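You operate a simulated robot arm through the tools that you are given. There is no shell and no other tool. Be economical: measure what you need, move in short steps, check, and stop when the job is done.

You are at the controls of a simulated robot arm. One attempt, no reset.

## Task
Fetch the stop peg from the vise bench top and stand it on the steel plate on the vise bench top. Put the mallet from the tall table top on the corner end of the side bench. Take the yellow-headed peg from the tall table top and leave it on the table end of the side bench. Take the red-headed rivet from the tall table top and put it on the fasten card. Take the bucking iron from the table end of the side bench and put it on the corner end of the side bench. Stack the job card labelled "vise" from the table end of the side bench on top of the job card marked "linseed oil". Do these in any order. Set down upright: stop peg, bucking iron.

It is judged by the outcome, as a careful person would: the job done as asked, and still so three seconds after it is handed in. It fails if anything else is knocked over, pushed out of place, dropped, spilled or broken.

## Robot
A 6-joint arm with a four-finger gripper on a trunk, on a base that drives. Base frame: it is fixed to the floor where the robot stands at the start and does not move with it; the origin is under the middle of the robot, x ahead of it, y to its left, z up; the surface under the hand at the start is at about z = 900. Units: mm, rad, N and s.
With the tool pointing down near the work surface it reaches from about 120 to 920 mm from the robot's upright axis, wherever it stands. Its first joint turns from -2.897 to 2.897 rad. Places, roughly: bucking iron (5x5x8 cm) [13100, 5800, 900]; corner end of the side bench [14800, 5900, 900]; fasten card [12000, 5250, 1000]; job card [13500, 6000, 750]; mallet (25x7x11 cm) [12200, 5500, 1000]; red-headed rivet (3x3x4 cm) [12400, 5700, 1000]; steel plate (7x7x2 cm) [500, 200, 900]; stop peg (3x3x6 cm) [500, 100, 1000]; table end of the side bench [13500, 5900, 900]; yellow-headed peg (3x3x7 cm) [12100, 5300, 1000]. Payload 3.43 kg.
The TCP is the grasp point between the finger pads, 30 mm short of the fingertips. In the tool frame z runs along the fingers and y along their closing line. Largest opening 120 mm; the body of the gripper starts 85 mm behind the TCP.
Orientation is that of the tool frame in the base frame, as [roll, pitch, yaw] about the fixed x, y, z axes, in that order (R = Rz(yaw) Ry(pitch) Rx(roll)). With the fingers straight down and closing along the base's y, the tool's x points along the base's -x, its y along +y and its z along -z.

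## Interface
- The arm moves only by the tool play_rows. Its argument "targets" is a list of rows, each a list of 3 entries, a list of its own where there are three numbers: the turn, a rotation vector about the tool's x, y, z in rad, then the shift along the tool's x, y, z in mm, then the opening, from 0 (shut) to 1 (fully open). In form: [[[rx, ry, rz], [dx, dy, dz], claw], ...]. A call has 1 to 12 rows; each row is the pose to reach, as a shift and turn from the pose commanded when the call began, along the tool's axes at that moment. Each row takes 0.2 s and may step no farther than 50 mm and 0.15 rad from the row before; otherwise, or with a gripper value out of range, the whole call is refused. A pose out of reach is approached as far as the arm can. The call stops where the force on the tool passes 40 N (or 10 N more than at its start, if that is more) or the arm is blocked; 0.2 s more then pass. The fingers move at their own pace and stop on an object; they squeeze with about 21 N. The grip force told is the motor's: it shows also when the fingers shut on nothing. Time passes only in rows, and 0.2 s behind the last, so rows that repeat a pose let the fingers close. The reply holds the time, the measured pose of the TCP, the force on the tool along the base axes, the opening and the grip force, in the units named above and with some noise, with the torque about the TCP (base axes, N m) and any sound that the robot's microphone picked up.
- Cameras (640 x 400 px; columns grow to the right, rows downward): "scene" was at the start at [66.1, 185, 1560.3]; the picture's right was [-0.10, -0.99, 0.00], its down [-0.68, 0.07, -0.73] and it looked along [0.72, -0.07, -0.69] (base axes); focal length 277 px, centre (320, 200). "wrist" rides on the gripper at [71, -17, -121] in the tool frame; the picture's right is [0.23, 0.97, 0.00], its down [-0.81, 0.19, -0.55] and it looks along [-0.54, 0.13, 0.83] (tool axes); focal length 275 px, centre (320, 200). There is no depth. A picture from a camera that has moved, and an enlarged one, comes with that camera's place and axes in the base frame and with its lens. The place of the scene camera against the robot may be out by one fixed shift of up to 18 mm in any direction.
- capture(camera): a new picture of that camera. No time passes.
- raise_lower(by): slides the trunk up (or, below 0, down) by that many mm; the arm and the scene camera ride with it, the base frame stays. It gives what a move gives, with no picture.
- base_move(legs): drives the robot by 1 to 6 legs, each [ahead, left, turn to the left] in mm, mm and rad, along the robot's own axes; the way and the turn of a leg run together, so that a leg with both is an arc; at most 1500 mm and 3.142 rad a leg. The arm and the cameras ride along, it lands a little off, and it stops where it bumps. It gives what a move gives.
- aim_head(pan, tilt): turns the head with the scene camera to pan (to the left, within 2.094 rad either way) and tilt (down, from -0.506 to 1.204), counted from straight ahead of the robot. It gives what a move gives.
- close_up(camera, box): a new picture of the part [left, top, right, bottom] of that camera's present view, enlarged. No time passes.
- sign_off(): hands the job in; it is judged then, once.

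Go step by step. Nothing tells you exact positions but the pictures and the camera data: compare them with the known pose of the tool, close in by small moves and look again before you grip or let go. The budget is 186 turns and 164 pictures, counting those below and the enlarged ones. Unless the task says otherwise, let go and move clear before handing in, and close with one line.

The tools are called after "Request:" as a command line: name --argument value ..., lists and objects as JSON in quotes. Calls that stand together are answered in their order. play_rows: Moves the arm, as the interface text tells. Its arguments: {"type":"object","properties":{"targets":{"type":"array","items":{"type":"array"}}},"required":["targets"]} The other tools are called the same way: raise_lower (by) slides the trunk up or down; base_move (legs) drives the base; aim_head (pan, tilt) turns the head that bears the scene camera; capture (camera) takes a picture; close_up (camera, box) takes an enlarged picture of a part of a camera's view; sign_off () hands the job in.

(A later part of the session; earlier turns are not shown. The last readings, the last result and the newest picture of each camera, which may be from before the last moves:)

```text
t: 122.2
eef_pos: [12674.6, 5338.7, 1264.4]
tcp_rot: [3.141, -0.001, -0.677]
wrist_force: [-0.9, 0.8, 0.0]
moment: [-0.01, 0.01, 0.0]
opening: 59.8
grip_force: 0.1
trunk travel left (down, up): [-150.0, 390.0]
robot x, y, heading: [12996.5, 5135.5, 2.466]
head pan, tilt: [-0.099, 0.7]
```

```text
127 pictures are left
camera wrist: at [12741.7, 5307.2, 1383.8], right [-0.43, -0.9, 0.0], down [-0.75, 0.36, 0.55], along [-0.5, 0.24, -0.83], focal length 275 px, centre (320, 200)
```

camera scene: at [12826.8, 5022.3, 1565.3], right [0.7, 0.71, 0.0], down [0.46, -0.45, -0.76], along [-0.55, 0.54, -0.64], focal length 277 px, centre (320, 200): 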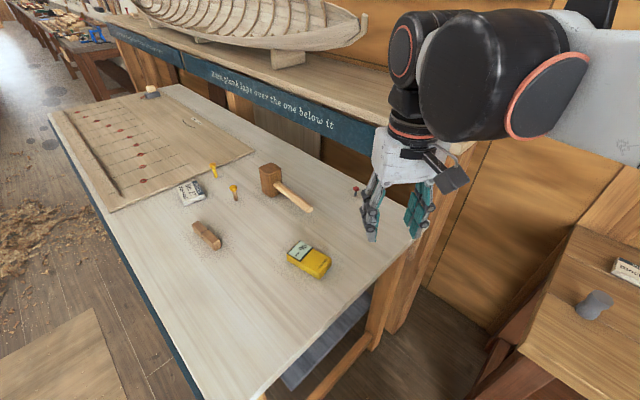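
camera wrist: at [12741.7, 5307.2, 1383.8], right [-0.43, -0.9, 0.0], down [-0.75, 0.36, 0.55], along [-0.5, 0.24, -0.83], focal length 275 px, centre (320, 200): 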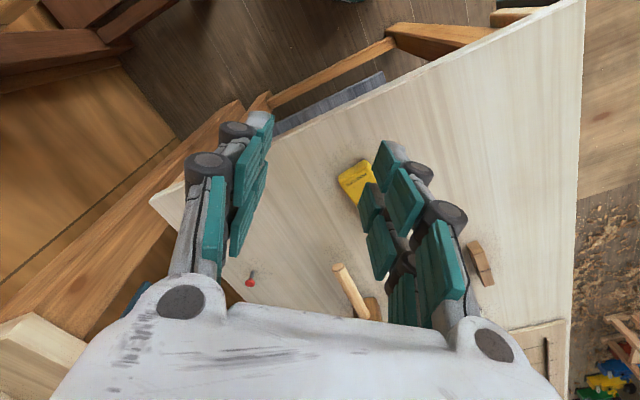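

The rivet head is at about (12353, 5667, 959), near the shelf front. I'll approach with the hand turned to close along x, and tilt it later so the wrist stays clear of the shelf.

Request:
play_rows --targets '[[[0, 0, 0.1], [-39, 0, 15], 0.5], [[0, 0, 0.2], [-78, 0, 30], 0.5], [[0, 0, 0.3], [-117, 0, 45], 0.5], [[0, 0, 0.4], [-156, 0, 60], 0.5], [[0, 0, 0.5], [-195, 0, 75], 0.5], [[0, 0, 0.6], [-234, 0, 90], 0.5], [[0, 0, 0.7], [-274, 0, 105], 0.5], [[0, 0, 0.8], [-313, 0, 120], 0.5], [[0, 0, 0.893], [-352, 0, 134], 0.5]]'

Request:
capture --camera "wrist"

Request:
capture --camera "scene"

```text
t: 124.2
eef_pos: [12398.8, 5560.5, 1129.5]
tcp_rot: [3.14, 0.0, -1.572]
wrist_force: [-0.2, 0.3, -0.1]
moment: [-0.04, 0.02, 0.05]
opening: 60.3
grip_force: 0.0
trunk travel left (down, up): [-150.0, 390.0]
robot x, y, heading: [12994.3, 5136.7, 2.463]
head pan, tilt: [-0.099, 0.7]
```

```text
126 pictures are left
camera wrist: at [12416.6, 5489.5, 1250.8], right [-0.97, -0.23, 0.0], down [-0.19, 0.81, 0.55], along [-0.13, 0.54, -0.83], focal length 275 px, centre (320, 200)
```

wrist: 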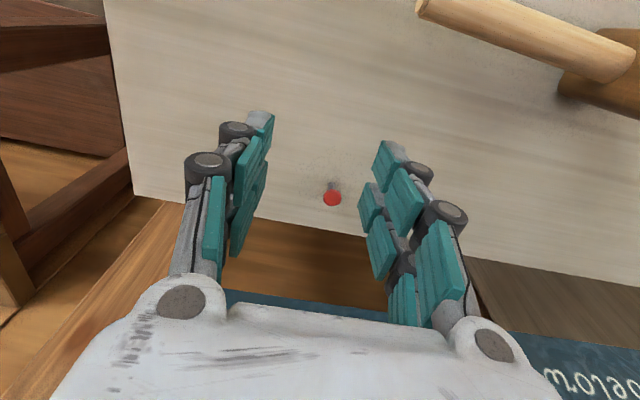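

```text
125 pictures are left
camera scene: at [12826.1, 5022.8, 1565.2], right [0.7, 0.71, 0.0], down [0.46, -0.45, -0.76], along [-0.55, 0.54, -0.65], focal length 277 px, centre (320, 200)
```

scene: 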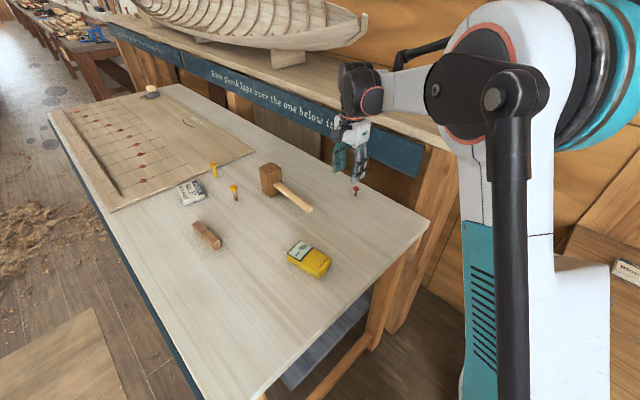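

Request:
play_rows --targets '[[[0, -0.15, 0], [-30, 14, 30], 0.5], [[0, -0.3, 0], [-60, 28, 60], 0.5], [[0, -0.45, 0], [-88, 42, 88], 0.5]]'

Request:
capture --camera "wrist"

Request:
close_up --camera "scene" --box '[280, 80, 440, 230]'

```text
t: 125.0
eef_pos: [12356.3, 5648.0, 1042.3]
tcp_rot: [-3.141, 0.452, -1.569]
wrist_force: [-0.5, 0.7, -0.1]
moment: [0.01, 0.02, 0.02]
opening: 60.0
grip_force: 0.1
trunk travel left (down, up): [-150.0, 390.0]
robot x, y, heading: [12990.9, 5136.6, 2.464]
head pan, tilt: [-0.099, 0.7]
```

```text
124 pictures are left
camera wrist: at [12374.2, 5530.5, 1118.8], right [-0.97, -0.21, -0.1], down [-0.19, 0.49, 0.85], along [-0.13, 0.85, -0.52], focal length 275 px, centre (320, 200)
```

wrist: 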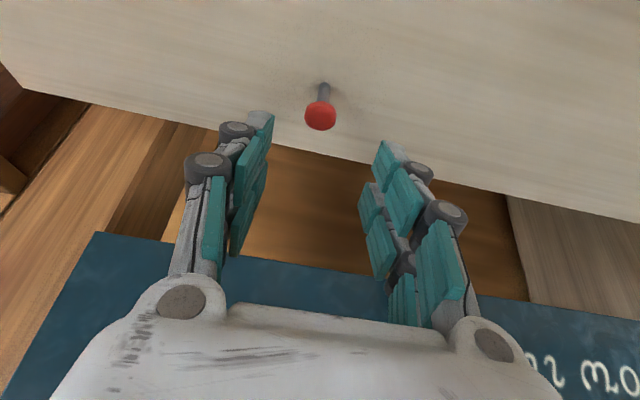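

```text
2.67 times, centred on (360, 155) of scene
camera zoom: at [12826.5, 5022.6, 1565.2], right [0.7, 0.71, 0.0], down [0.46, -0.45, -0.76], along [-0.55, 0.54, -0.64], focal length 738 px, centre (213, 320)
```

zoom: 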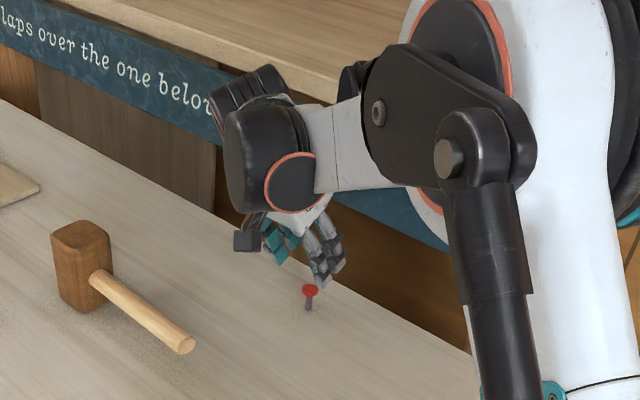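

Request:
play_rows --targets '[[[0, 0, 0], [7, -3, 37], 0.5], [[0, 0, 0], [14, -3, 74], 0.5]]'

Request:
capture --camera "wrist"

Request:
close_up --camera "scene" --box '[310, 110, 410, 210]'

```text
t: 125.6
eef_pos: [12359.7, 5668.4, 975.2]
tcp_rot: [3.138, 0.455, -1.57]
wrist_force: [-1.9, 1.2, 36.7]
moment: [-0.27, 0.72, 0.37]
opening: 60.3
grip_force: 1.1
trunk travel left (down, up): [-150.0, 390.0]
robot x, y, heading: [12994.6, 5140.1, 2.468]
head pan, tilt: [-0.099, 0.7]
```

```text
122 pictures are left
camera wrist: at [12378.3, 5550.7, 1051.5], right [-0.97, -0.21, -0.1], down [-0.19, 0.48, 0.85], along [-0.13, 0.85, -0.51], focal length 275 px, centre (320, 200)
```

wrist: 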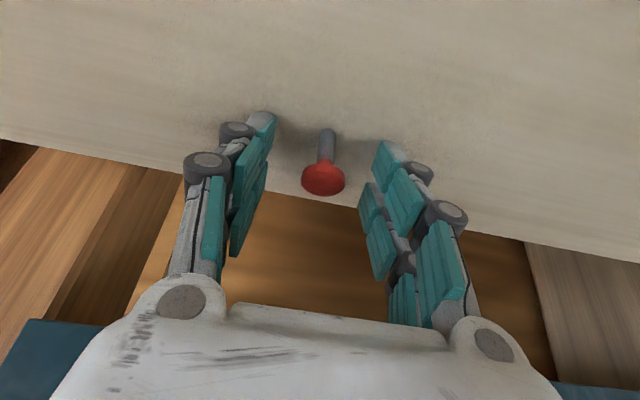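

```text
4.00 times, centred on (360, 160) of scene
camera zoom: at [12830.1, 5019.0, 1566.1], right [0.7, 0.71, 0.0], down [0.46, -0.45, -0.77], along [-0.55, 0.54, -0.64], focal length 1108 px, centre (160, 360)
```

zoom: 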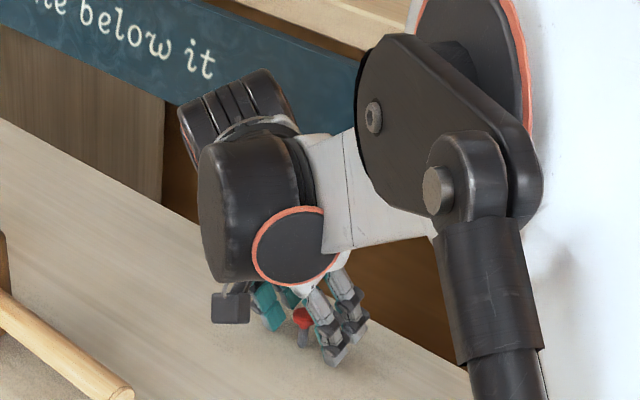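

The fingertips touched the table, so the top is at about z = 943 and the rivet head at about (12360, 5658, 976). I'll back off slightly and recentre.

Request:
play_rows --targets '[[[0, 0, 0], [3, -1, -11], 0.5]]'

Request:
capture --camera "wrist"

```text
t: 126.0
eef_pos: [12360.6, 5660.2, 977.4]
tcp_rot: [3.142, 0.45, -1.569]
wrist_force: [-0.1, -0.6, 1.1]
moment: [0.02, 0.0, 0.0]
opening: 60.3
grip_force: 0.1
trunk travel left (down, up): [-150.0, 390.0]
robot x, y, heading: [12995.7, 5140.8, 2.466]
head pan, tilt: [-0.099, 0.7]
```

```text
120 pictures are left
camera wrist: at [12377.7, 5543.5, 1054.6], right [-0.97, -0.21, -0.1], down [-0.19, 0.49, 0.85], along [-0.13, 0.85, -0.52], focal length 275 px, centre (320, 200)
```

wrist: 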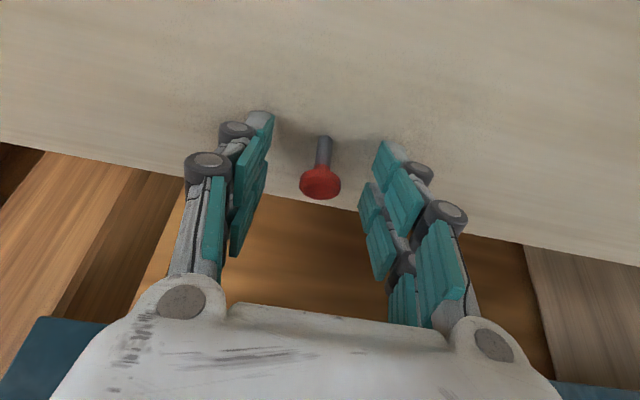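

The rivet head lies right between the pads, so I'll close and lift.

Request:
play_rows --targets '[[[0, 0, 0], [0, 0, 0], 0.3], [[0, 0, 0], [0, 0, 0], 0.1], [[0, 0, 0], [0, 0, 0], 0.0], [[0, 0, 0], [0, 0, 0], 0.0]]'

Request:
play_rows --targets '[[[0, 0, 0], [12, 0, -25], 0.0], [[0, 0, 0], [24, 0, -50], 0.0], [[0, 0, 0], [36, 0, -75], 0.0]]'

Request:
capture --camera "wrist"

```text
t: 127.0
eef_pos: [12360.5, 5662.6, 978.6]
tcp_rot: [-3.141, 0.45, -1.568]
wrist_force: [-0.8, 0.6, 0.2]
moment: [0.01, 0.0, 0.02]
opening: 18.6
grip_force: 20.7
trunk travel left (down, up): [-150.0, 390.0]
robot x, y, heading: [12992.4, 5138.8, 2.464]
head pan, tilt: [-0.099, 0.7]
```

```text
t: 127.8
eef_pos: [12362.6, 5596.3, 1031.8]
tcp_rot: [-3.141, 0.452, -1.571]
wrist_force: [-0.5, -0.6, -0.7]
moment: [-0.01, 0.0, -0.02]
opening: 18.9
grip_force: 20.7
trunk travel left (down, up): [-150.0, 390.0]
robot x, y, heading: [12990.0, 5137.8, 2.465]
head pan, tilt: [-0.099, 0.7]
```

```text
119 pictures are left
camera wrist: at [12380.5, 5478.3, 1108.3], right [-0.97, -0.21, -0.1], down [-0.19, 0.49, 0.85], along [-0.13, 0.85, -0.52], focal length 275 px, centre (320, 200)
```

wrist: 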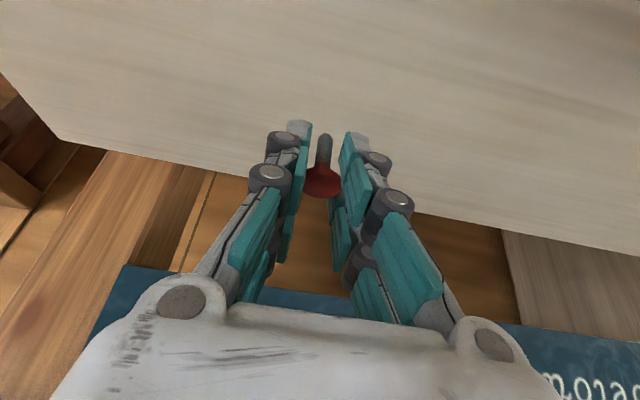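

The rivet is held. I'll lift and retract the arm, then reposition the base to face the fasten card from the east side.

Request:
play_rows --targets '[[[-0.039, 0, -0.08], [11, -34, -29], 0], [[-0.077, 0, -0.16], [22, -68, -59], 0], [[-0.116, 0, -0.24], [32, -101, -88], 0], [[-0.155, 0, -0.32], [43, -135, -118], 0], [[-0.194, 0, -0.4], [54, -169, -147], 0], [[-0.232, 0, -0.48], [65, -203, -176], 0], [[-0.271, 0, -0.56], [76, -237, -206], 0], [[-0.31, 0, -0.64], [86, -270, -235], 0], [[-0.348, 0, -0.72], [97, -304, -265], 0], [[-0.387, 0, -0.8], [108, -338, -294], 0]]'

Request:
base_move --legs '[[0, 0, 0.6], [70, -40, 0]]'

Request:
capture --camera "scene"

Request:
capture --camera "wrist"

```text
t: 130.0
eef_pos: [12701.6, 5369.9, 1248.2]
tcp_rot: [3.14, 0.449, -0.679]
wrist_force: [-0.3, -1.4, -0.1]
moment: [-0.01, 0.0, -0.01]
opening: 18.8
grip_force: 21.0
trunk travel left (down, up): [-150.0, 390.0]
robot x, y, heading: [12992.0, 5136.9, 2.461]
head pan, tilt: [-0.099, 0.7]
```

```text
t: 132.8
eef_pos: [12552.5, 5210.3, 1248.3]
tcp_rot: [3.14, 0.451, -0.081]
wrist_force: [-0.1, 0.0, -0.6]
moment: [-0.01, -0.02, -0.02]
opening: 18.6
grip_force: 21.3
trunk travel left (down, up): [-150.0, 390.0]
robot x, y, heading: [12928.4, 5179.8, 3.068]
head pan, tilt: [-0.099, 0.7]
```

```text
118 pictures are left
camera scene: at [12851.0, 4990.5, 1565.3], right [0.17, 0.98, 0.0], down [0.63, -0.11, -0.76], along [-0.75, 0.13, -0.64], focal length 277 px, centre (320, 200)
```

scene: 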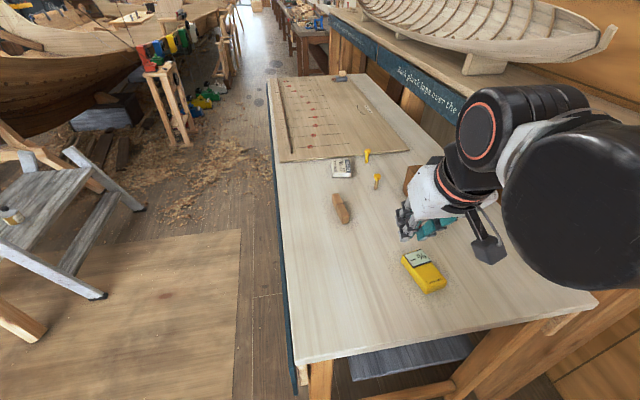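

```text
117 pictures are left
camera wrist: at [12671.1, 5217.0, 1324.7], right [0.13, -0.99, -0.1], down [-0.5, -0.15, 0.85], along [-0.85, -0.06, -0.52], focal length 275 px, centre (320, 200)
```

wrist: 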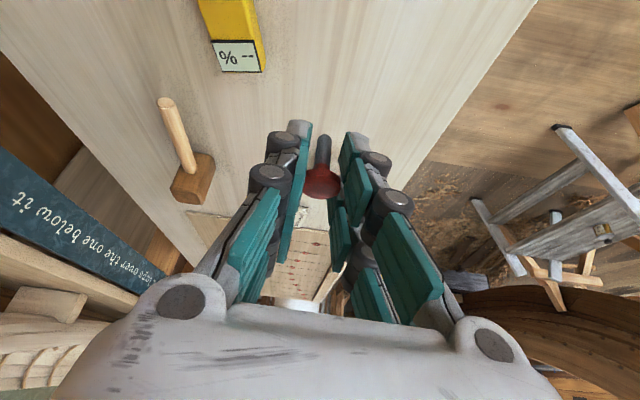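

Request:
play_rows --targets '[[[0, 0, 0], [-39, 2, 29], 0], [[0, 0, 0], [-78, 4, 57], 0], [[0, 0, 0], [-116, 6, 86], 0], [[0, 0, 0], [-155, 8, 115], 0], [[0, 0, 0], [-194, 10, 143], 0], [[0, 0, 0], [-233, 11, 172], 0], [[0, 0, 0], [-272, 13, 201], 0], [[0, 0, 0], [-310, 15, 229], 0], [[0, 0, 0], [-349, 17, 258], 0], [[0, 0, 0], [-388, 19, 287], 0], [[0, 0, 0], [-427, 21, 315], 0]]'

Request:
capture --camera "wrist"

Request:
close_up --camera "scene" --box '[300, 100, 460, 240]'

```text
t: 135.2
eef_pos: [12027.4, 5231.9, 1148.1]
tcp_rot: [-3.141, 0.45, -0.08]
wrist_force: [-1.1, -0.4, -0.1]
moment: [0.0, 0.0, 0.01]
opening: 18.7
grip_force: 20.8
trunk travel left (down, up): [-150.0, 390.0]
robot x, y, heading: [12927.5, 5185.0, 3.067]
head pan, tilt: [-0.099, 0.7]
```

```text
116 pictures are left
camera wrist: at [12146.9, 5238.6, 1224.6], right [0.13, -0.99, -0.1], down [-0.5, -0.15, 0.85], along [-0.85, -0.06, -0.52], focal length 275 px, centre (320, 200)
```

wrist: 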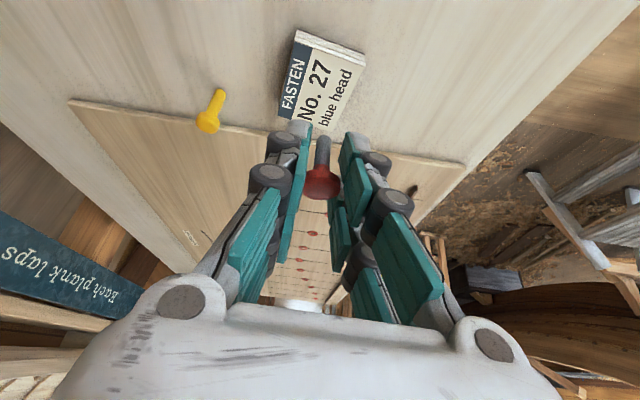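

```text
2.86 times, centred on (380, 170) of scene
camera zoom: at [12850.4, 4990.2, 1565.1], right [0.17, 0.98, 0.0], down [0.64, -0.11, -0.76], along [-0.75, 0.13, -0.65], focal length 791 px, centre (149, 286)
```

zoom: 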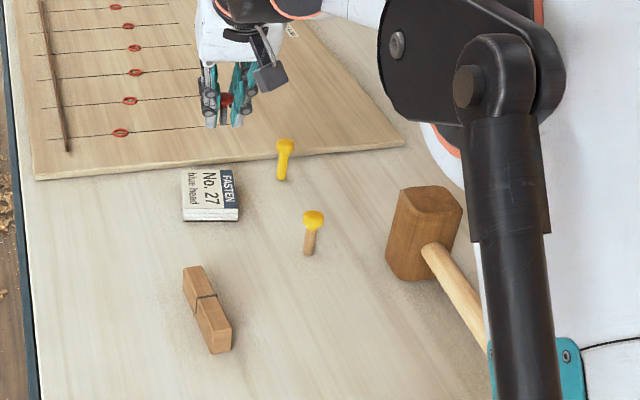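

Request:
play_rows --targets '[[[0, 0, 0], [-3, 1, 45], 0], [[0, 0, 0], [-6, 2, 90], 0], [[0, 0, 0], [-9, 2, 132], 0]]'

Request:
close_up --camera "wrist" --box '[220, 60, 420, 220]'

Request:
close_up --camera "scene" --box '[310, 120, 390, 200]'

```text
t: 135.9
eef_pos: [11966.4, 5232.1, 1034.7]
tcp_rot: [-3.139, 0.449, -0.079]
wrist_force: [0.2, -0.7, 0.0]
moment: [0.01, -0.01, 0.0]
opening: 18.3
grip_force: 21.3
trunk travel left (down, up): [-150.0, 390.0]
robot x, y, heading: [12925.1, 5181.5, 3.069]
head pan, tilt: [-0.099, 0.7]
```

```text
2.50 times, centred on (320, 140) of wrist
camera zoom: at [12083.4, 5239.6, 1111.4], right [0.13, -0.99, -0.1], down [-0.5, -0.15, 0.85], along [-0.85, -0.06, -0.52], focal length 688 px, centre (320, 350)
```

zoom: 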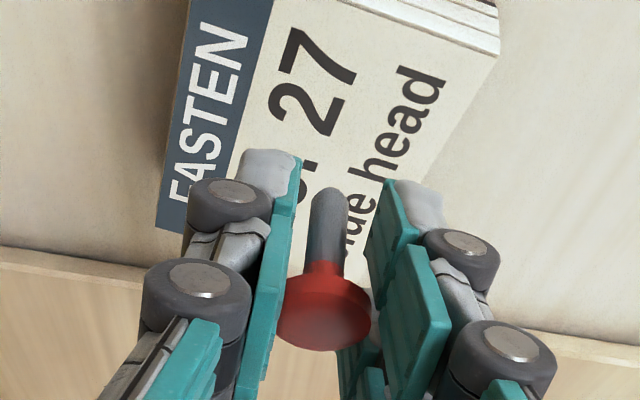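

```text
5.00 times, centred on (350, 160) of scene
camera zoom: at [12851.2, 4990.2, 1565.2], right [0.17, 0.98, 0.0], down [0.63, -0.11, -0.76], along [-0.75, 0.13, -0.64], focal length 1385 px, centre (170, 400)
```

zoom: 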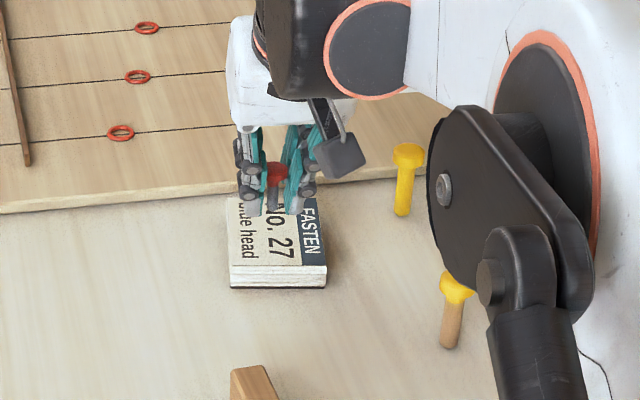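

Request:
play_rows --targets '[[[0, 0, 0], [6, -1, 20], 0], [[0, 0, 0], [8, -1, 31], 0], [[0, 0, 0], [8, -1, 31], 0]]'

Request:
play_rows --targets '[[[0, 0, 0], [0.9, 0, 1.8], 0], [[0, 0, 0], [1.3, 0, 2.7], 0], [[0, 0, 0], [1.3, 0, 2.7], 0]]'

Request:
close_up --camera "scene" --box '[320, 140, 370, 190]'

```text
t: 136.8
eef_pos: [11959.4, 5233.2, 1004.1]
tcp_rot: [3.141, 0.452, -0.081]
wrist_force: [0.4, 0.5, -0.4]
moment: [-0.01, 0.0, 0.02]
opening: 18.6
grip_force: 21.1
trunk travel left (down, up): [-150.0, 390.0]
robot x, y, heading: [12926.5, 5185.3, 3.067]
head pan, tilt: [-0.099, 0.7]
```

```text
t: 137.6
eef_pos: [11960.2, 5234.8, 1001.6]
tcp_rot: [-3.141, 0.45, -0.079]
wrist_force: [0.3, 0.3, -1.0]
moment: [-0.02, -0.01, -0.02]
opening: 18.4
grip_force: 20.8
trunk travel left (down, up): [-150.0, 390.0]
robot x, y, heading: [12927.1, 5183.3, 3.066]
head pan, tilt: [-0.099, 0.7]
```

```text
8.00 times, centred on (345, 165) of scene
camera zoom: at [12851.2, 4990.1, 1565.3], right [0.17, 0.98, 0.0], down [0.63, -0.11, -0.76], along [-0.75, 0.13, -0.64], focal length 2215 px, centre (120, 480)
```

zoom: 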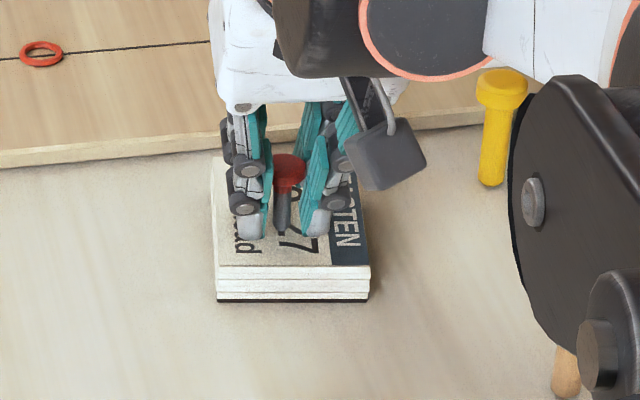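

Request:
play_rows --targets '[[[0, 0, 0], [0.4, 0, 1.4], 0], [[0, 0, 0], [0.6, 0, 2.7], 0], [[0, 0, 0], [0.6, 0, 2.7], 0]]'

Request:
play_rows --targets '[[[0, 0, 0], [0.4, 0, 1.4], 0], [[0, 0, 0], [0.6, 0, 2.7], 0], [[0, 0, 0], [0.6, 0, 2.7], 0]]'

```text
t: 138.3
eef_pos: [11960.2, 5234.2, 999.8]
tcp_rot: [-3.141, 0.45, -0.082]
wrist_force: [-2.6, -1.2, 6.8]
moment: [-0.05, 0.07, -0.02]
opening: 18.7
grip_force: 21.0
trunk travel left (down, up): [-150.0, 390.0]
robot x, y, heading: [12926.5, 5184.2, 3.071]
head pan, tilt: [-0.099, 0.7]
```

```text
t: 139.2
eef_pos: [11959.6, 5236.0, 997.6]
tcp_rot: [3.141, 0.452, -0.081]
wrist_force: [-1.4, -0.9, 24.0]
moment: [-0.03, -0.09, 0.01]
opening: 19.2
grip_force: 21.0
trunk travel left (down, up): [-150.0, 390.0]
robot x, y, heading: [12925.1, 5185.7, 3.067]
head pan, tilt: [-0.099, 0.7]
```

The rivet is touching the card. I'll ease off a little and release.

Request:
play_rows --targets '[[[0, 0, 0], [-0.8, 0, -1.8], 0], [[0, 0, 0], [-0.8, 0, -1.8], 0.15], [[0, 0, 0], [-0.8, 0, -1.8], 0.25], [[0, 0, 0], [-0.8, 0, -1.8], 0.35], [[0, 0, 0], [-0.8, 0, -1.8], 0.35]]'

Request:
close_up --camera "scene" --box '[320, 140, 370, 190]'

Request:
close_up --camera "wrist" --box '[220, 60, 420, 220]'

```text
t: 140.3
eef_pos: [11959.0, 5235.9, 998.1]
tcp_rot: [-3.141, 0.45, -0.081]
wrist_force: [-0.8, 0.3, 3.2]
moment: [0.01, -0.07, -0.01]
opening: 40.8
grip_force: 0.1
trunk travel left (down, up): [-150.0, 390.0]
robot x, y, heading: [12927.5, 5182.8, 3.072]
head pan, tilt: [-0.099, 0.7]
```

```text
8.00 times, centred on (345, 165) of scene
camera zoom: at [12851.9, 4990.1, 1565.3], right [0.17, 0.98, 0.0], down [0.63, -0.11, -0.77], along [-0.75, 0.13, -0.64], focal length 2215 px, centre (120, 480)
```

zoom: 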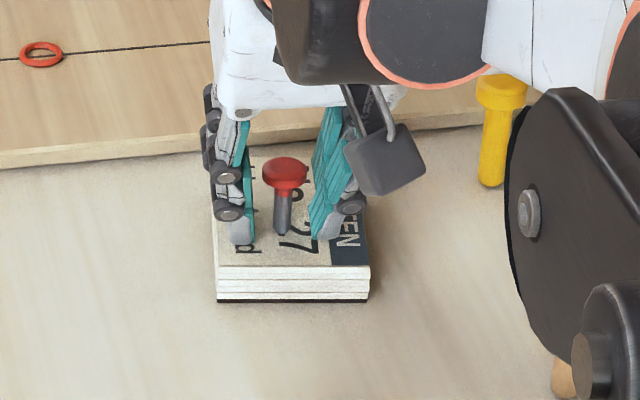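

```text
2.50 times, centred on (320, 140) of wrist
camera zoom: at [12077.2, 5241.9, 1074.6], right [0.13, -0.99, -0.1], down [-0.5, -0.15, 0.85], along [-0.85, -0.06, -0.52], focal length 688 px, centre (320, 350)
```

zoom: 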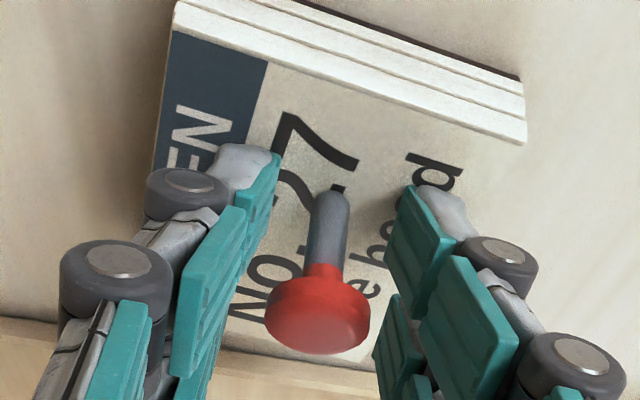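

The rivet stands on the card. I'll rise clear, then move to above the yellow-headed wooden peg.

Request:
play_rows --targets '[[[0, 0, 0], [-18, 0, -36], 0.35], [[0, 0, 0], [-36, 0, -72], 0.35], [[0, 0, 0], [-50, 0, -104], 0.4], [[0, 0, 0], [-20, -22, -122], 0.5], [[0, 0, 0], [12, -46, -140], 0.5], [[0, 0, 0], [45, -70, -155], 0.5], [[0, 0, 0], [79, -101, -155], 0.5]]'

Request:
capture --camera "wrist"

Request:
close_up --camera "scene" --box '[310, 110, 430, 210]'

```text
t: 141.9
eef_pos: [12105.0, 5325.8, 1105.5]
tcp_rot: [-3.141, 0.45, -0.082]
wrist_force: [-0.9, 1.0, 0.6]
moment: [0.02, 0.01, 0.0]
opening: 60.0
grip_force: 0.2
trunk travel left (down, up): [-150.0, 390.0]
robot x, y, heading: [12929.8, 5185.2, 3.067]
head pan, tilt: [-0.099, 0.7]
```

```text
109 pictures are left
camera wrist: at [12223.5, 5332.0, 1182.4], right [0.13, -0.99, -0.1], down [-0.5, -0.15, 0.85], along [-0.85, -0.06, -0.52], focal length 275 px, centre (320, 200)
```

wrist: 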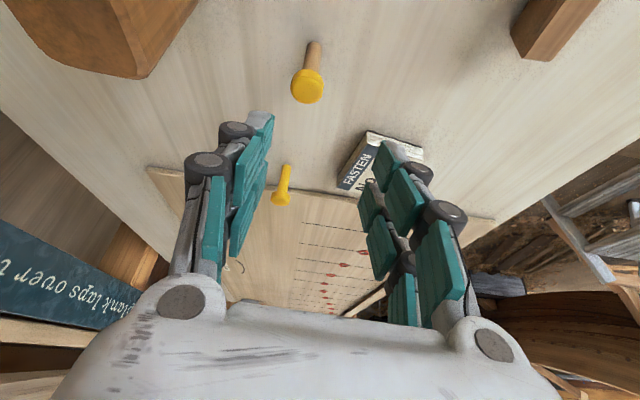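

```text
4.00 times, centred on (370, 160) of scene
camera zoom: at [12851.8, 4990.2, 1565.3], right [0.17, 0.98, 0.0], down [0.63, -0.11, -0.77], along [-0.75, 0.13, -0.64], focal length 1108 px, centre (120, 360)
```

zoom: 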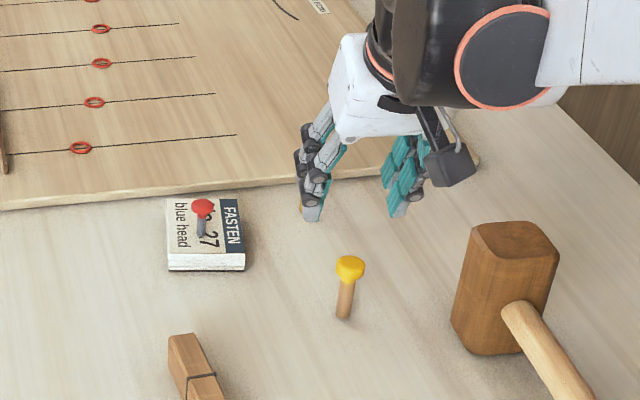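

Request:
play_rows --targets '[[[0.032, 0, 0.067], [20, -7, 27], 0.5], [[0.065, 0, 0.135], [39, -13, 54], 0.5]]'

Request:
capture --camera "wrist"

Request:
close_up --camera "scene" --box '[330, 120, 430, 220]'

```text
t: 142.6
eef_pos: [12115.9, 5337.2, 1037.7]
tcp_rot: [3.141, 0.449, -0.229]
wrist_force: [1.3, 0.7, -0.3]
moment: [-0.03, 0.02, -0.03]
opening: 60.0
grip_force: 0.1
trunk travel left (down, up): [-150.0, 390.0]
robot x, y, heading: [12931.1, 5182.0, 3.064]
head pan, tilt: [-0.099, 0.7]
```

```text
107 pictures are left
camera wrist: at [12234.8, 5326.5, 1114.8], right [-0.02, -0.99, -0.1], down [-0.52, -0.07, 0.85], along [-0.85, 0.07, -0.52], focal length 275 px, centre (320, 200)
```

wrist: 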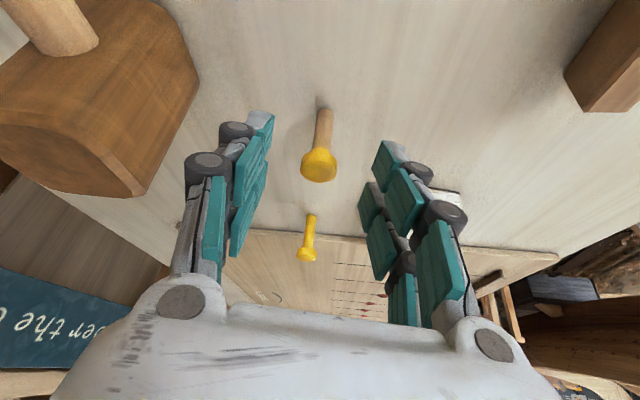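

```text
4.00 times, centred on (380, 170) of scene
camera zoom: at [12851.1, 4990.4, 1565.3], right [0.17, 0.98, 0.0], down [0.63, -0.11, -0.76], along [-0.75, 0.13, -0.64], focal length 1108 px, centre (80, 320)
```

zoom: 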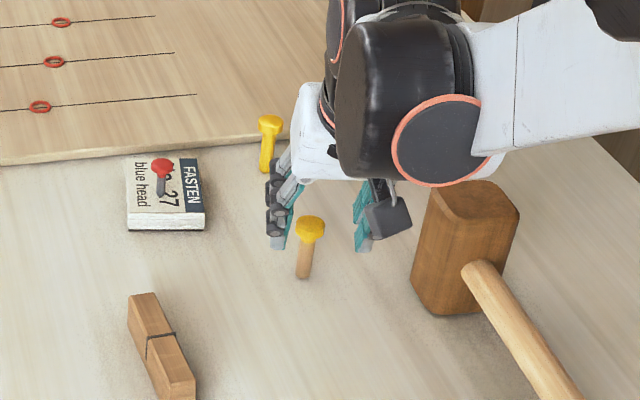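

Request:
play_rows --targets '[[[0, 0, 0], [0, 0, 30], 0.5], [[0, 0, 0], [0, 0, 57], 0.5]]'

Request:
capture --camera "wrist"

Request:
close_up --camera "scene" --box '[330, 120, 430, 220]'

```text
t: 143.2
eef_pos: [12092.5, 5341.8, 985.2]
tcp_rot: [-3.14, 0.45, -0.229]
wrist_force: [-0.7, -1.2, 0.3]
moment: [0.01, -0.04, 0.01]
opening: 59.8
grip_force: 0.1
trunk travel left (down, up): [-150.0, 390.0]
robot x, y, heading: [12930.3, 5182.7, 3.064]
head pan, tilt: [-0.099, 0.7]
```

```text
105 pictures are left
camera wrist: at [12210.5, 5331.8, 1062.1], right [-0.02, -0.99, -0.1], down [-0.52, -0.07, 0.85], along [-0.85, 0.07, -0.52], focal length 275 px, centre (320, 200)
```

wrist: 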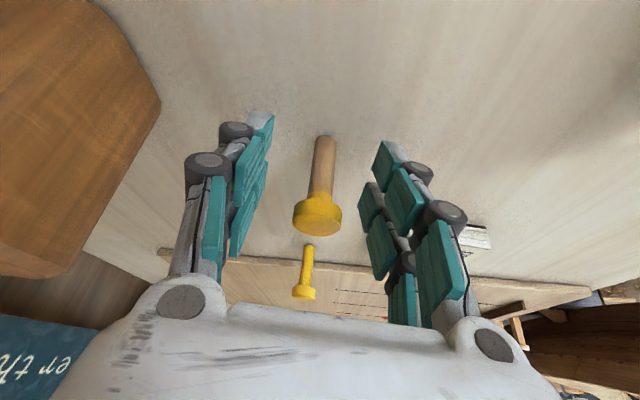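

```text
4.00 times, centred on (380, 170) of scene
camera zoom: at [12850.6, 4990.4, 1565.2], right [0.17, 0.98, 0.0], down [0.64, -0.11, -0.76], along [-0.75, 0.13, -0.64], focal length 1108 px, centre (80, 320)
```

zoom: 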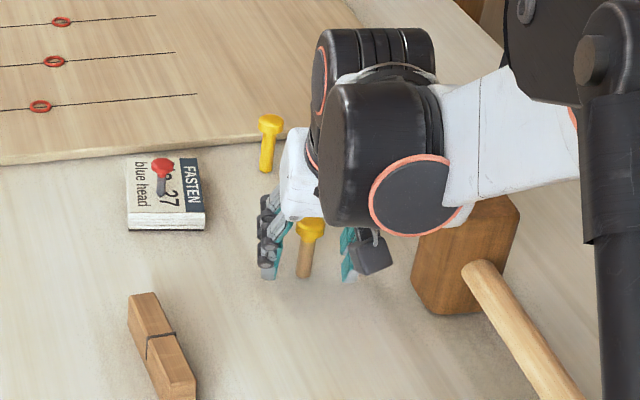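

The shank is centred between the pads, so I'll close on it and lift.

Request:
play_rows --targets '[[[0, 0, 0], [0, 0, 0], 0.3], [[0, 0, 0], [0, 0, 0], 0.1], [[0, 0, 0], [0, 0, 0], 0.0], [[0, 0, 0], [0, 0, 0], 0.0]]'

Request:
play_rows --targets '[[[0, 0, 0], [-17, 0, -36], 0.0], [[0, 0, 0], [-34, 0, -72], 0.0], [[0, 0, 0], [-51, 0, -108], 0.0]]'

Request:
capture --camera "wrist"

```text
t: 144.2
eef_pos: [12092.3, 5342.8, 985.1]
tcp_rot: [-3.141, 0.451, -0.231]
wrist_force: [-0.6, -0.2, -0.1]
moment: [-0.02, 0.0, 0.02]
opening: 23.0
grip_force: 21.2
trunk travel left (down, up): [-150.0, 390.0]
robot x, y, heading: [12925.5, 5179.8, 3.061]
head pan, tilt: [-0.099, 0.7]
```

```text
t: 144.9
eef_pos: [12095.0, 5340.6, 1103.6]
tcp_rot: [3.141, 0.45, -0.229]
wrist_force: [-0.3, 0.4, -0.1]
moment: [0.04, -0.02, -0.01]
opening: 23.2
grip_force: 21.2
trunk travel left (down, up): [-150.0, 390.0]
robot x, y, heading: [12922.4, 5183.0, 3.068]
head pan, tilt: [-0.099, 0.7]
```

```text
103 pictures are left
camera wrist: at [12213.4, 5329.9, 1181.2], right [-0.02, -0.99, -0.1], down [-0.52, -0.07, 0.85], along [-0.85, 0.07, -0.52], focal length 275 px, centre (320, 200)
```

wrist: 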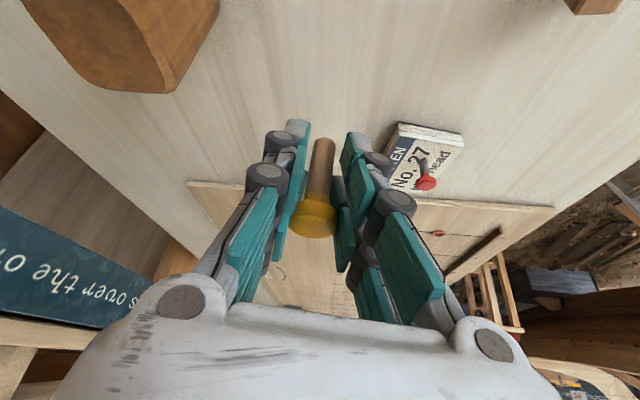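

Request:
play_rows --targets '[[[0, 0, 0], [32, -1, -30], 0], [[0, 0, 0], [64, -3, -60], 0], [[0, 0, 0], [95, -4, -90], 0], [[0, 0, 0], [127, -5, -120], 0], [[0, 0, 0], [159, -7, -150], 0], [[0, 0, 0], [191, -8, -180], 0], [[0, 0, 0], [222, -9, -211], 0], [[0, 0, 0], [254, -10, -241], 0], [[0, 0, 0], [286, -12, -271], 0], [[0, 0, 0], [318, -13, -301], 0], [[0, 0, 0], [349, -14, -331], 0]]'

Request:
base_move --legs '[[-90, 0, 0], [0, 0, -1.4]]'

Request:
aim_head --pan -0.2 --tilt 0.6

Request:
capture --camera "scene"

Request:
capture --camera "wrist"

```text
t: 147.3
eef_pos: [12546.5, 5252.6, 1253.9]
tcp_rot: [-3.141, 0.451, -0.23]
wrist_force: [-0.3, -0.5, -0.3]
moment: [0.0, 0.01, 0.0]
opening: 23.0
grip_force: 20.5
trunk travel left (down, up): [-150.0, 390.0]
robot x, y, heading: [12928.8, 5181.3, 3.071]
head pan, tilt: [-0.099, 0.7]
```

```text
t: 151.9
eef_pos: [13013.7, 5564.4, 1254.2]
tcp_rot: [3.141, 0.451, -1.615]
wrist_force: [-0.2, -0.2, 0.3]
moment: [0.0, -0.04, -0.03]
opening: 22.7
grip_force: 21.1
trunk travel left (down, up): [-150.0, 390.0]
robot x, y, heading: [13015.6, 5175.7, 1.684]
head pan, tilt: [-0.099, 0.7]
```

```text
t: 152.5
eef_pos: [13014.3, 5564.3, 1253.4]
tcp_rot: [3.141, 0.451, -1.614]
wrist_force: [-0.6, 0.4, -0.2]
moment: [0.0, 0.0, 0.0]
opening: 22.9
grip_force: 21.2
trunk travel left (down, up): [-150.0, 390.0]
robot x, y, heading: [13018.6, 5174.6, 1.68]
head pan, tilt: [-0.201, 0.6]
```

```text
102 pictures are left
camera scene: at [12831.5, 5215.7, 1573.9], right [1.0, -0.09, 0.0], down [-0.05, -0.56, -0.82], along [0.07, 0.82, -0.57], focal length 277 px, centre (320, 200)
```

scene: 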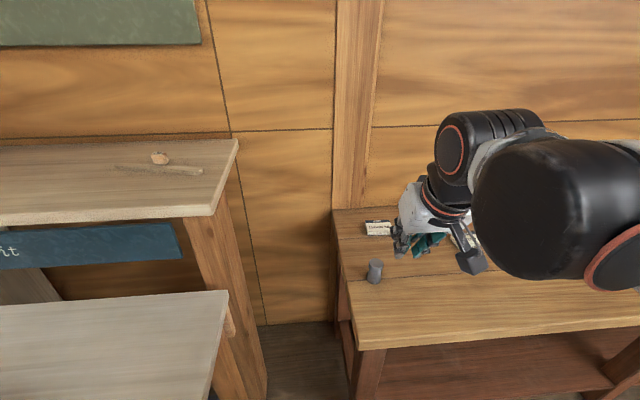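

```text
101 pictures are left
camera wrist: at [13026.8, 5446.1, 1330.2], right [-0.98, -0.16, -0.1], down [-0.17, 0.5, 0.85], along [-0.09, 0.85, -0.52], focal length 275 px, centre (320, 200)
```

wrist: 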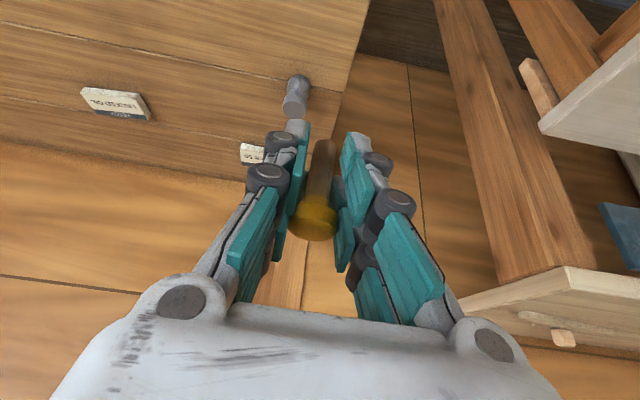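

Bench top is at about z = 840. I'll move the arm aside virtually by panning, and read the cards on the bench.

Request:
close_up --camera "wrist" --box '[60, 60, 340, 200]'

Request:
close_up --camera "scene" --box '[330, 200, 430, 300]'

```text
2.29 times, centred on (200, 130) of wrist
camera zoom: at [13026.8, 5446.1, 1330.2], right [-0.98, -0.16, -0.1], down [-0.17, 0.5, 0.85], along [-0.09, 0.85, -0.52], focal length 629 px, centre (594, 360)
```

zoom: 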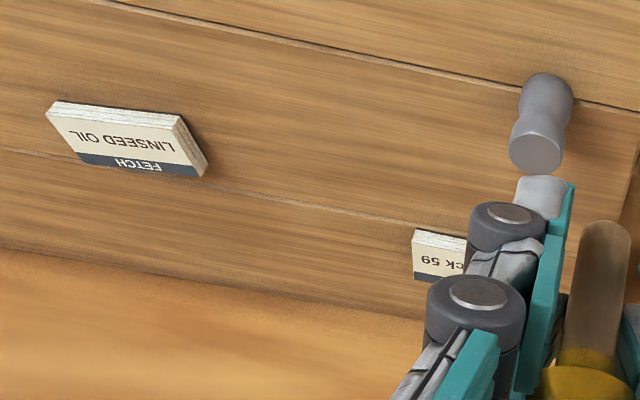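

```text
4.00 times, centred on (380, 250) of scene
camera zoom: at [12831.5, 5215.7, 1573.9], right [1.0, -0.09, 0.0], down [-0.05, -0.56, -0.82], along [0.07, 0.82, -0.57], focal length 1108 px, centre (80, 0)
```

zoom: 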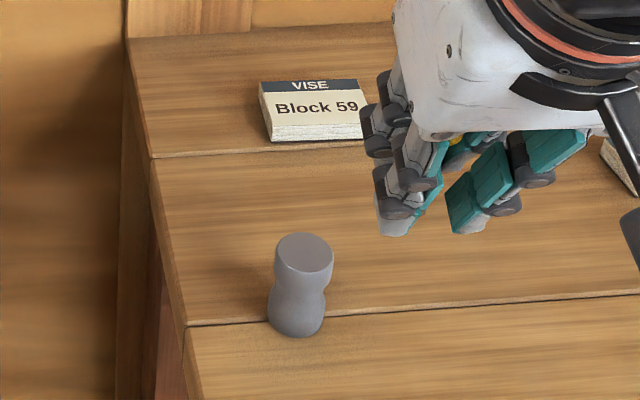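

The vise card is at about (13166, 6040), the linseed oil card at about (13468, 5949) and the bucking iron at about (13057, 5797). I'll set the peg down at about (13270, 5750), which is free.

Request:
play_rows --targets '[[[0, 0, 0], [-6, -28, 38], 0], [[0, 0, 0], [-12, -55, 76], 0], [[0, 0, 0], [-18, -83, 114], 0], [[0, 0, 0], [-24, -110, 152], 0], [[0, 0, 0], [-30, -138, 190], 0], [[0, 0, 0], [-36, -165, 227], 0], [[0, 0, 0], [-42, -193, 265], 0], [[0, 0, 0], [-48, -220, 303], 0], [[0, 0, 0], [-54, -248, 341], 0]]'

Request:
capture --camera "wrist"

Request:
capture --camera "scene"

```text
t: 154.5
eef_pos: [13267.4, 5749.3, 967.3]
tcp_rot: [-3.141, 0.451, -1.614]
wrist_force: [-0.9, -0.2, 0.6]
moment: [-0.02, 0.01, 0.02]
opening: 22.7
grip_force: 21.4
trunk travel left (down, up): [-150.0, 390.0]
robot x, y, heading: [13017.5, 5176.3, 1.677]
head pan, tilt: [-0.201, 0.6]
```

```text
98 pictures are left
camera wrist: at [13279.6, 5630.8, 1045.3], right [-0.98, -0.16, -0.1], down [-0.17, 0.5, 0.85], along [-0.09, 0.85, -0.52], focal length 275 px, centre (320, 200)
```

wrist: 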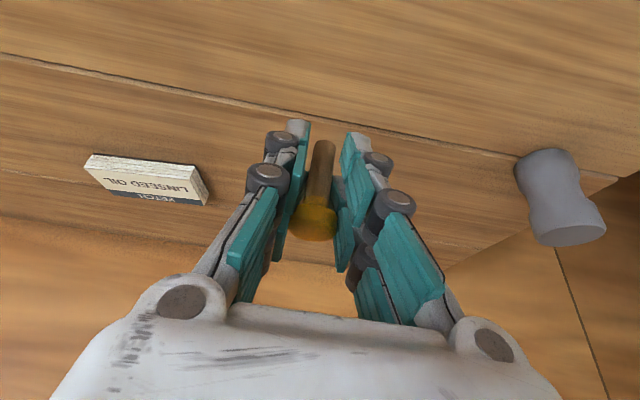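

```text
97 pictures are left
camera scene: at [12832.0, 5216.3, 1573.9], right [1.0, -0.09, 0.0], down [-0.05, -0.56, -0.82], along [0.07, 0.82, -0.57], focal length 277 px, centre (320, 200)
```

scene: 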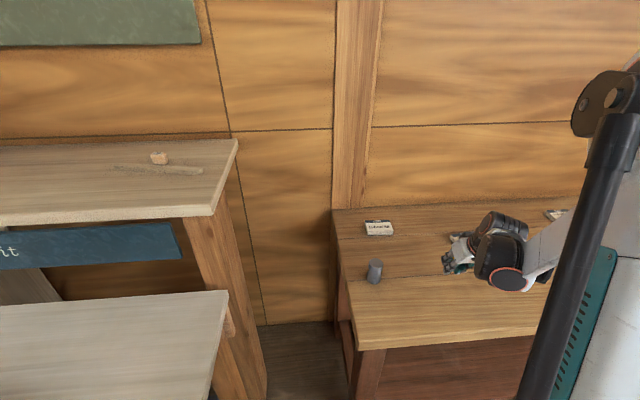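

Request:
play_rows --targets '[[[0, 0, 0], [13, 0, 27], 0], [[0, 0, 0], [26, 0, 54], 0], [[0, 0, 0], [28, 0, 58], 0], [[0, 0, 0], [29.6, 0, 61.2], 0], [[0, 0, 0], [31.2, 0, 64.5], 0], [[0, 0, 0], [31.2, 0, 64.5], 0]]'

Request:
close_up --camera "wrist" --box '[220, 60, 420, 220]'

```text
t: 155.9
eef_pos: [13268.3, 5748.1, 897.8]
tcp_rot: [3.141, 0.451, -1.615]
wrist_force: [-2.7, 2.9, 17.0]
moment: [0.35, 0.11, 0.02]
opening: 22.4
grip_force: 20.8
trunk travel left (down, up): [-150.0, 390.0]
robot x, y, heading: [13017.5, 5175.5, 1.681]
head pan, tilt: [-0.201, 0.6]
```

```text
2.50 times, centred on (320, 140) of wrist
camera zoom: at [13281.5, 5631.0, 975.3], right [-0.98, -0.16, -0.1], down [-0.17, 0.5, 0.85], along [-0.09, 0.85, -0.51], focal length 688 px, centre (320, 350)
```

zoom: 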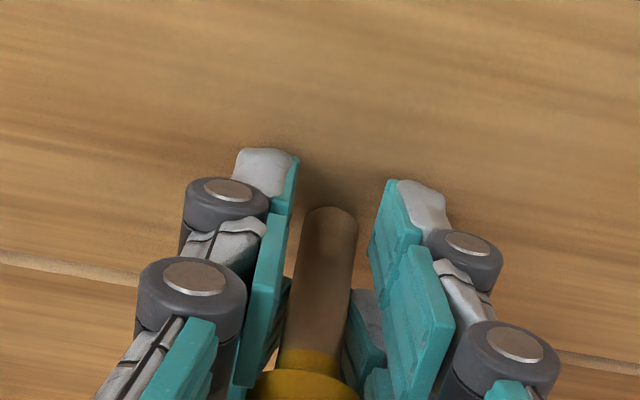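

Contact came at about 899, so the bench top is at about z = 857. Releasing gently.

Request:
play_rows --targets '[[[0, 0, 0], [-0.4, 0, -1], 0], [[0, 0, 0], [-0.4, 0, -1], 0.2], [[0, 0, 0], [-0.4, 0, -1], 0.3], [[0, 0, 0], [-0.4, 0, -1], 0.45], [[0, 0, 0], [-0.4, 0, -1], 0.45]]'

Request:
capture --camera "wrist"

```text
t: 157.1
eef_pos: [13269.9, 5749.8, 898.0]
tcp_rot: [-3.141, 0.451, -1.615]
wrist_force: [0.3, -0.5, -0.8]
moment: [-0.01, -0.01, 0.02]
opening: 53.9
grip_force: 0.1
trunk travel left (down, up): [-150.0, 390.0]
robot x, y, heading: [13015.2, 5176.2, 1.683]
head pan, tilt: [-0.201, 0.6]
```

```text
95 pictures are left
camera wrist: at [13282.4, 5631.6, 975.5], right [-0.98, -0.16, -0.1], down [-0.17, 0.5, 0.85], along [-0.09, 0.85, -0.52], focal length 275 px, centre (320, 200)
```

wrist: 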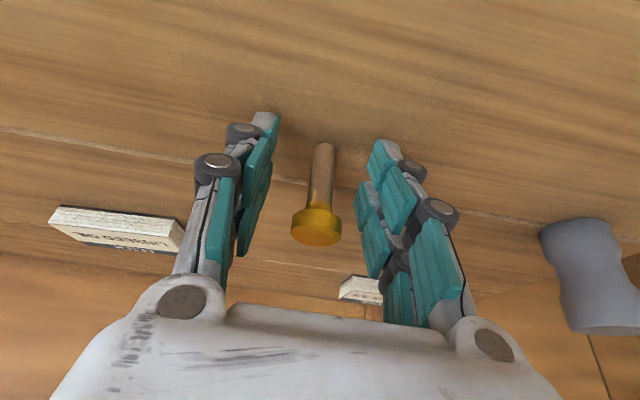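

The peg stands. I'll rise and go look at the vise card.

Request:
play_rows --targets '[[[0, 0, 0], [-16, 0, -33], 0.45], [[0, 0, 0], [-32, 0, -66], 0.45], [[0, 0, 0], [-48, 0, -99], 0.6], [[0, 0, 0], [-80, 29, -100], 0.8], [[0, 0, 0], [-113, 58, -101], 1.0], [[0, 0, 0], [-146, 87, -102], 1.0], [[0, 0, 0], [-178, 115, -103], 1.0]]'

Request:
capture --camera "wrist"

Request:
capture --camera "scene"

```text
t: 158.7
eef_pos: [13160.6, 5870.3, 1071.2]
tcp_rot: [-3.141, 0.45, -1.613]
wrist_force: [-0.4, 0.7, -0.7]
moment: [-0.05, 0.03, -0.01]
opening: 119.8
grip_force: 0.0
trunk travel left (down, up): [-150.0, 390.0]
robot x, y, heading: [13015.4, 5176.4, 1.678]
head pan, tilt: [-0.201, 0.6]
```

```text
94 pictures are left
camera wrist: at [13173.4, 5753.0, 1147.3], right [-0.98, -0.16, -0.1], down [-0.17, 0.5, 0.85], along [-0.09, 0.85, -0.52], focal length 275 px, centre (320, 200)
```

wrist: 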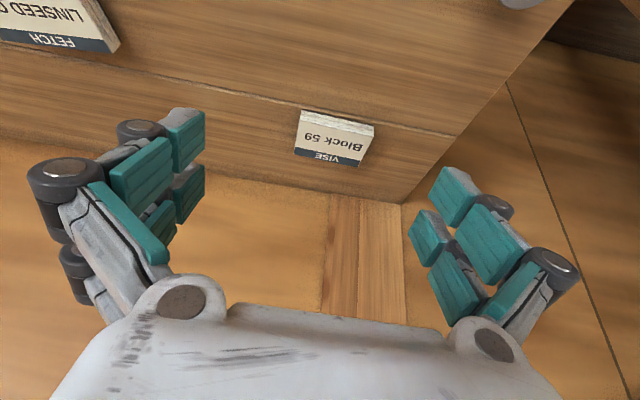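

```text
93 pictures are left
camera scene: at [12831.5, 5216.3, 1573.8], right [1.0, -0.09, 0.0], down [-0.05, -0.56, -0.82], along [0.07, 0.82, -0.57], focal length 277 px, centre (320, 200)
```

scene: 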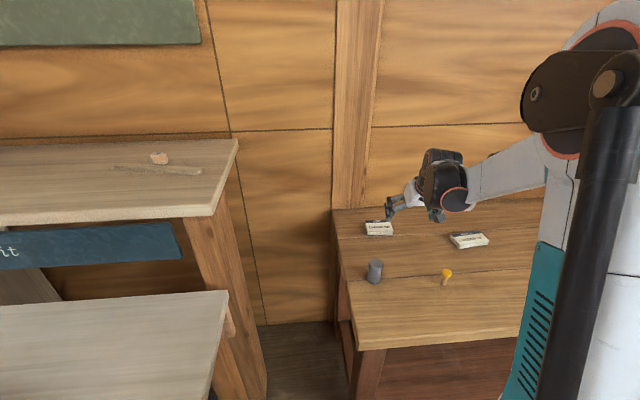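

The vise card spans x 13088–13186 and y 6018–6075, so I can grip it along x with the tilted hand. I'll approach to just short of it.

Request:
play_rows --targets '[[[0, 0, 0], [-18, 8, 38], 1], [[0, 0, 0], [-36, 15, 76], 1], [[0, 0, 0], [-54, 23, 114], 1], [[0, 0, 0], [-71, 30, 150], 1]]'

Request:
capture --camera "wrist"

Request:
close_up --camera "scene" --box '[330, 180, 430, 280]'

```text
t: 159.7
eef_pos: [13134.6, 6000.7, 965.3]
tcp_rot: [3.141, 0.449, -1.614]
wrist_force: [0.0, 0.0, -0.4]
moment: [0.01, 0.0, 0.0]
opening: 119.7
grip_force: 0.0
trunk travel left (down, up): [-150.0, 390.0]
robot x, y, heading: [13017.4, 5176.3, 1.683]
head pan, tilt: [-0.201, 0.6]
```

```text
92 pictures are left
camera wrist: at [13147.0, 5882.9, 1041.9], right [-0.98, -0.17, -0.1], down [-0.17, 0.5, 0.85], along [-0.09, 0.85, -0.52], focal length 275 px, centre (320, 200)
```

wrist: 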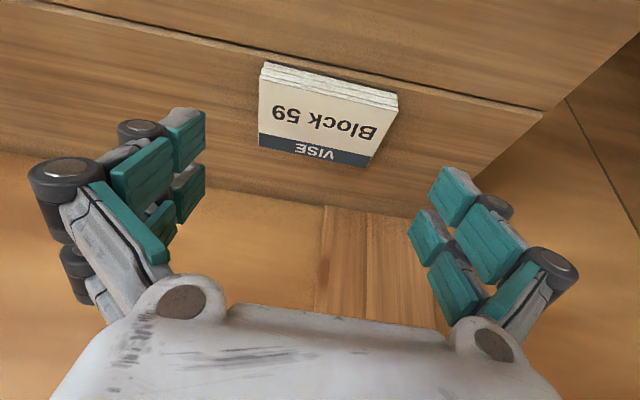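

```text
4.00 times, centred on (380, 230) of scene
camera zoom: at [12831.5, 5216.6, 1573.8], right [1.0, -0.09, 0.0], down [-0.05, -0.56, -0.82], along [0.07, 0.82, -0.57], focal length 1108 px, centre (80, 80)
```

zoom: 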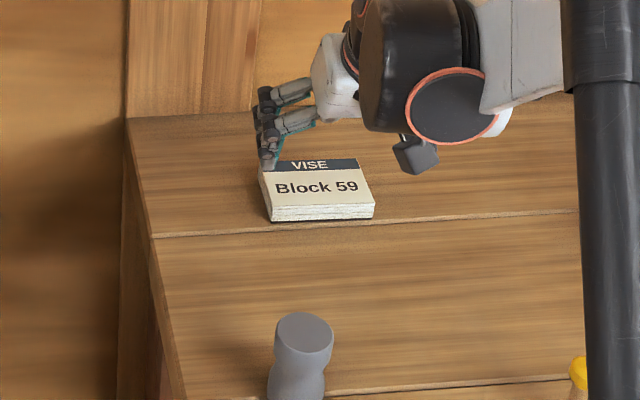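

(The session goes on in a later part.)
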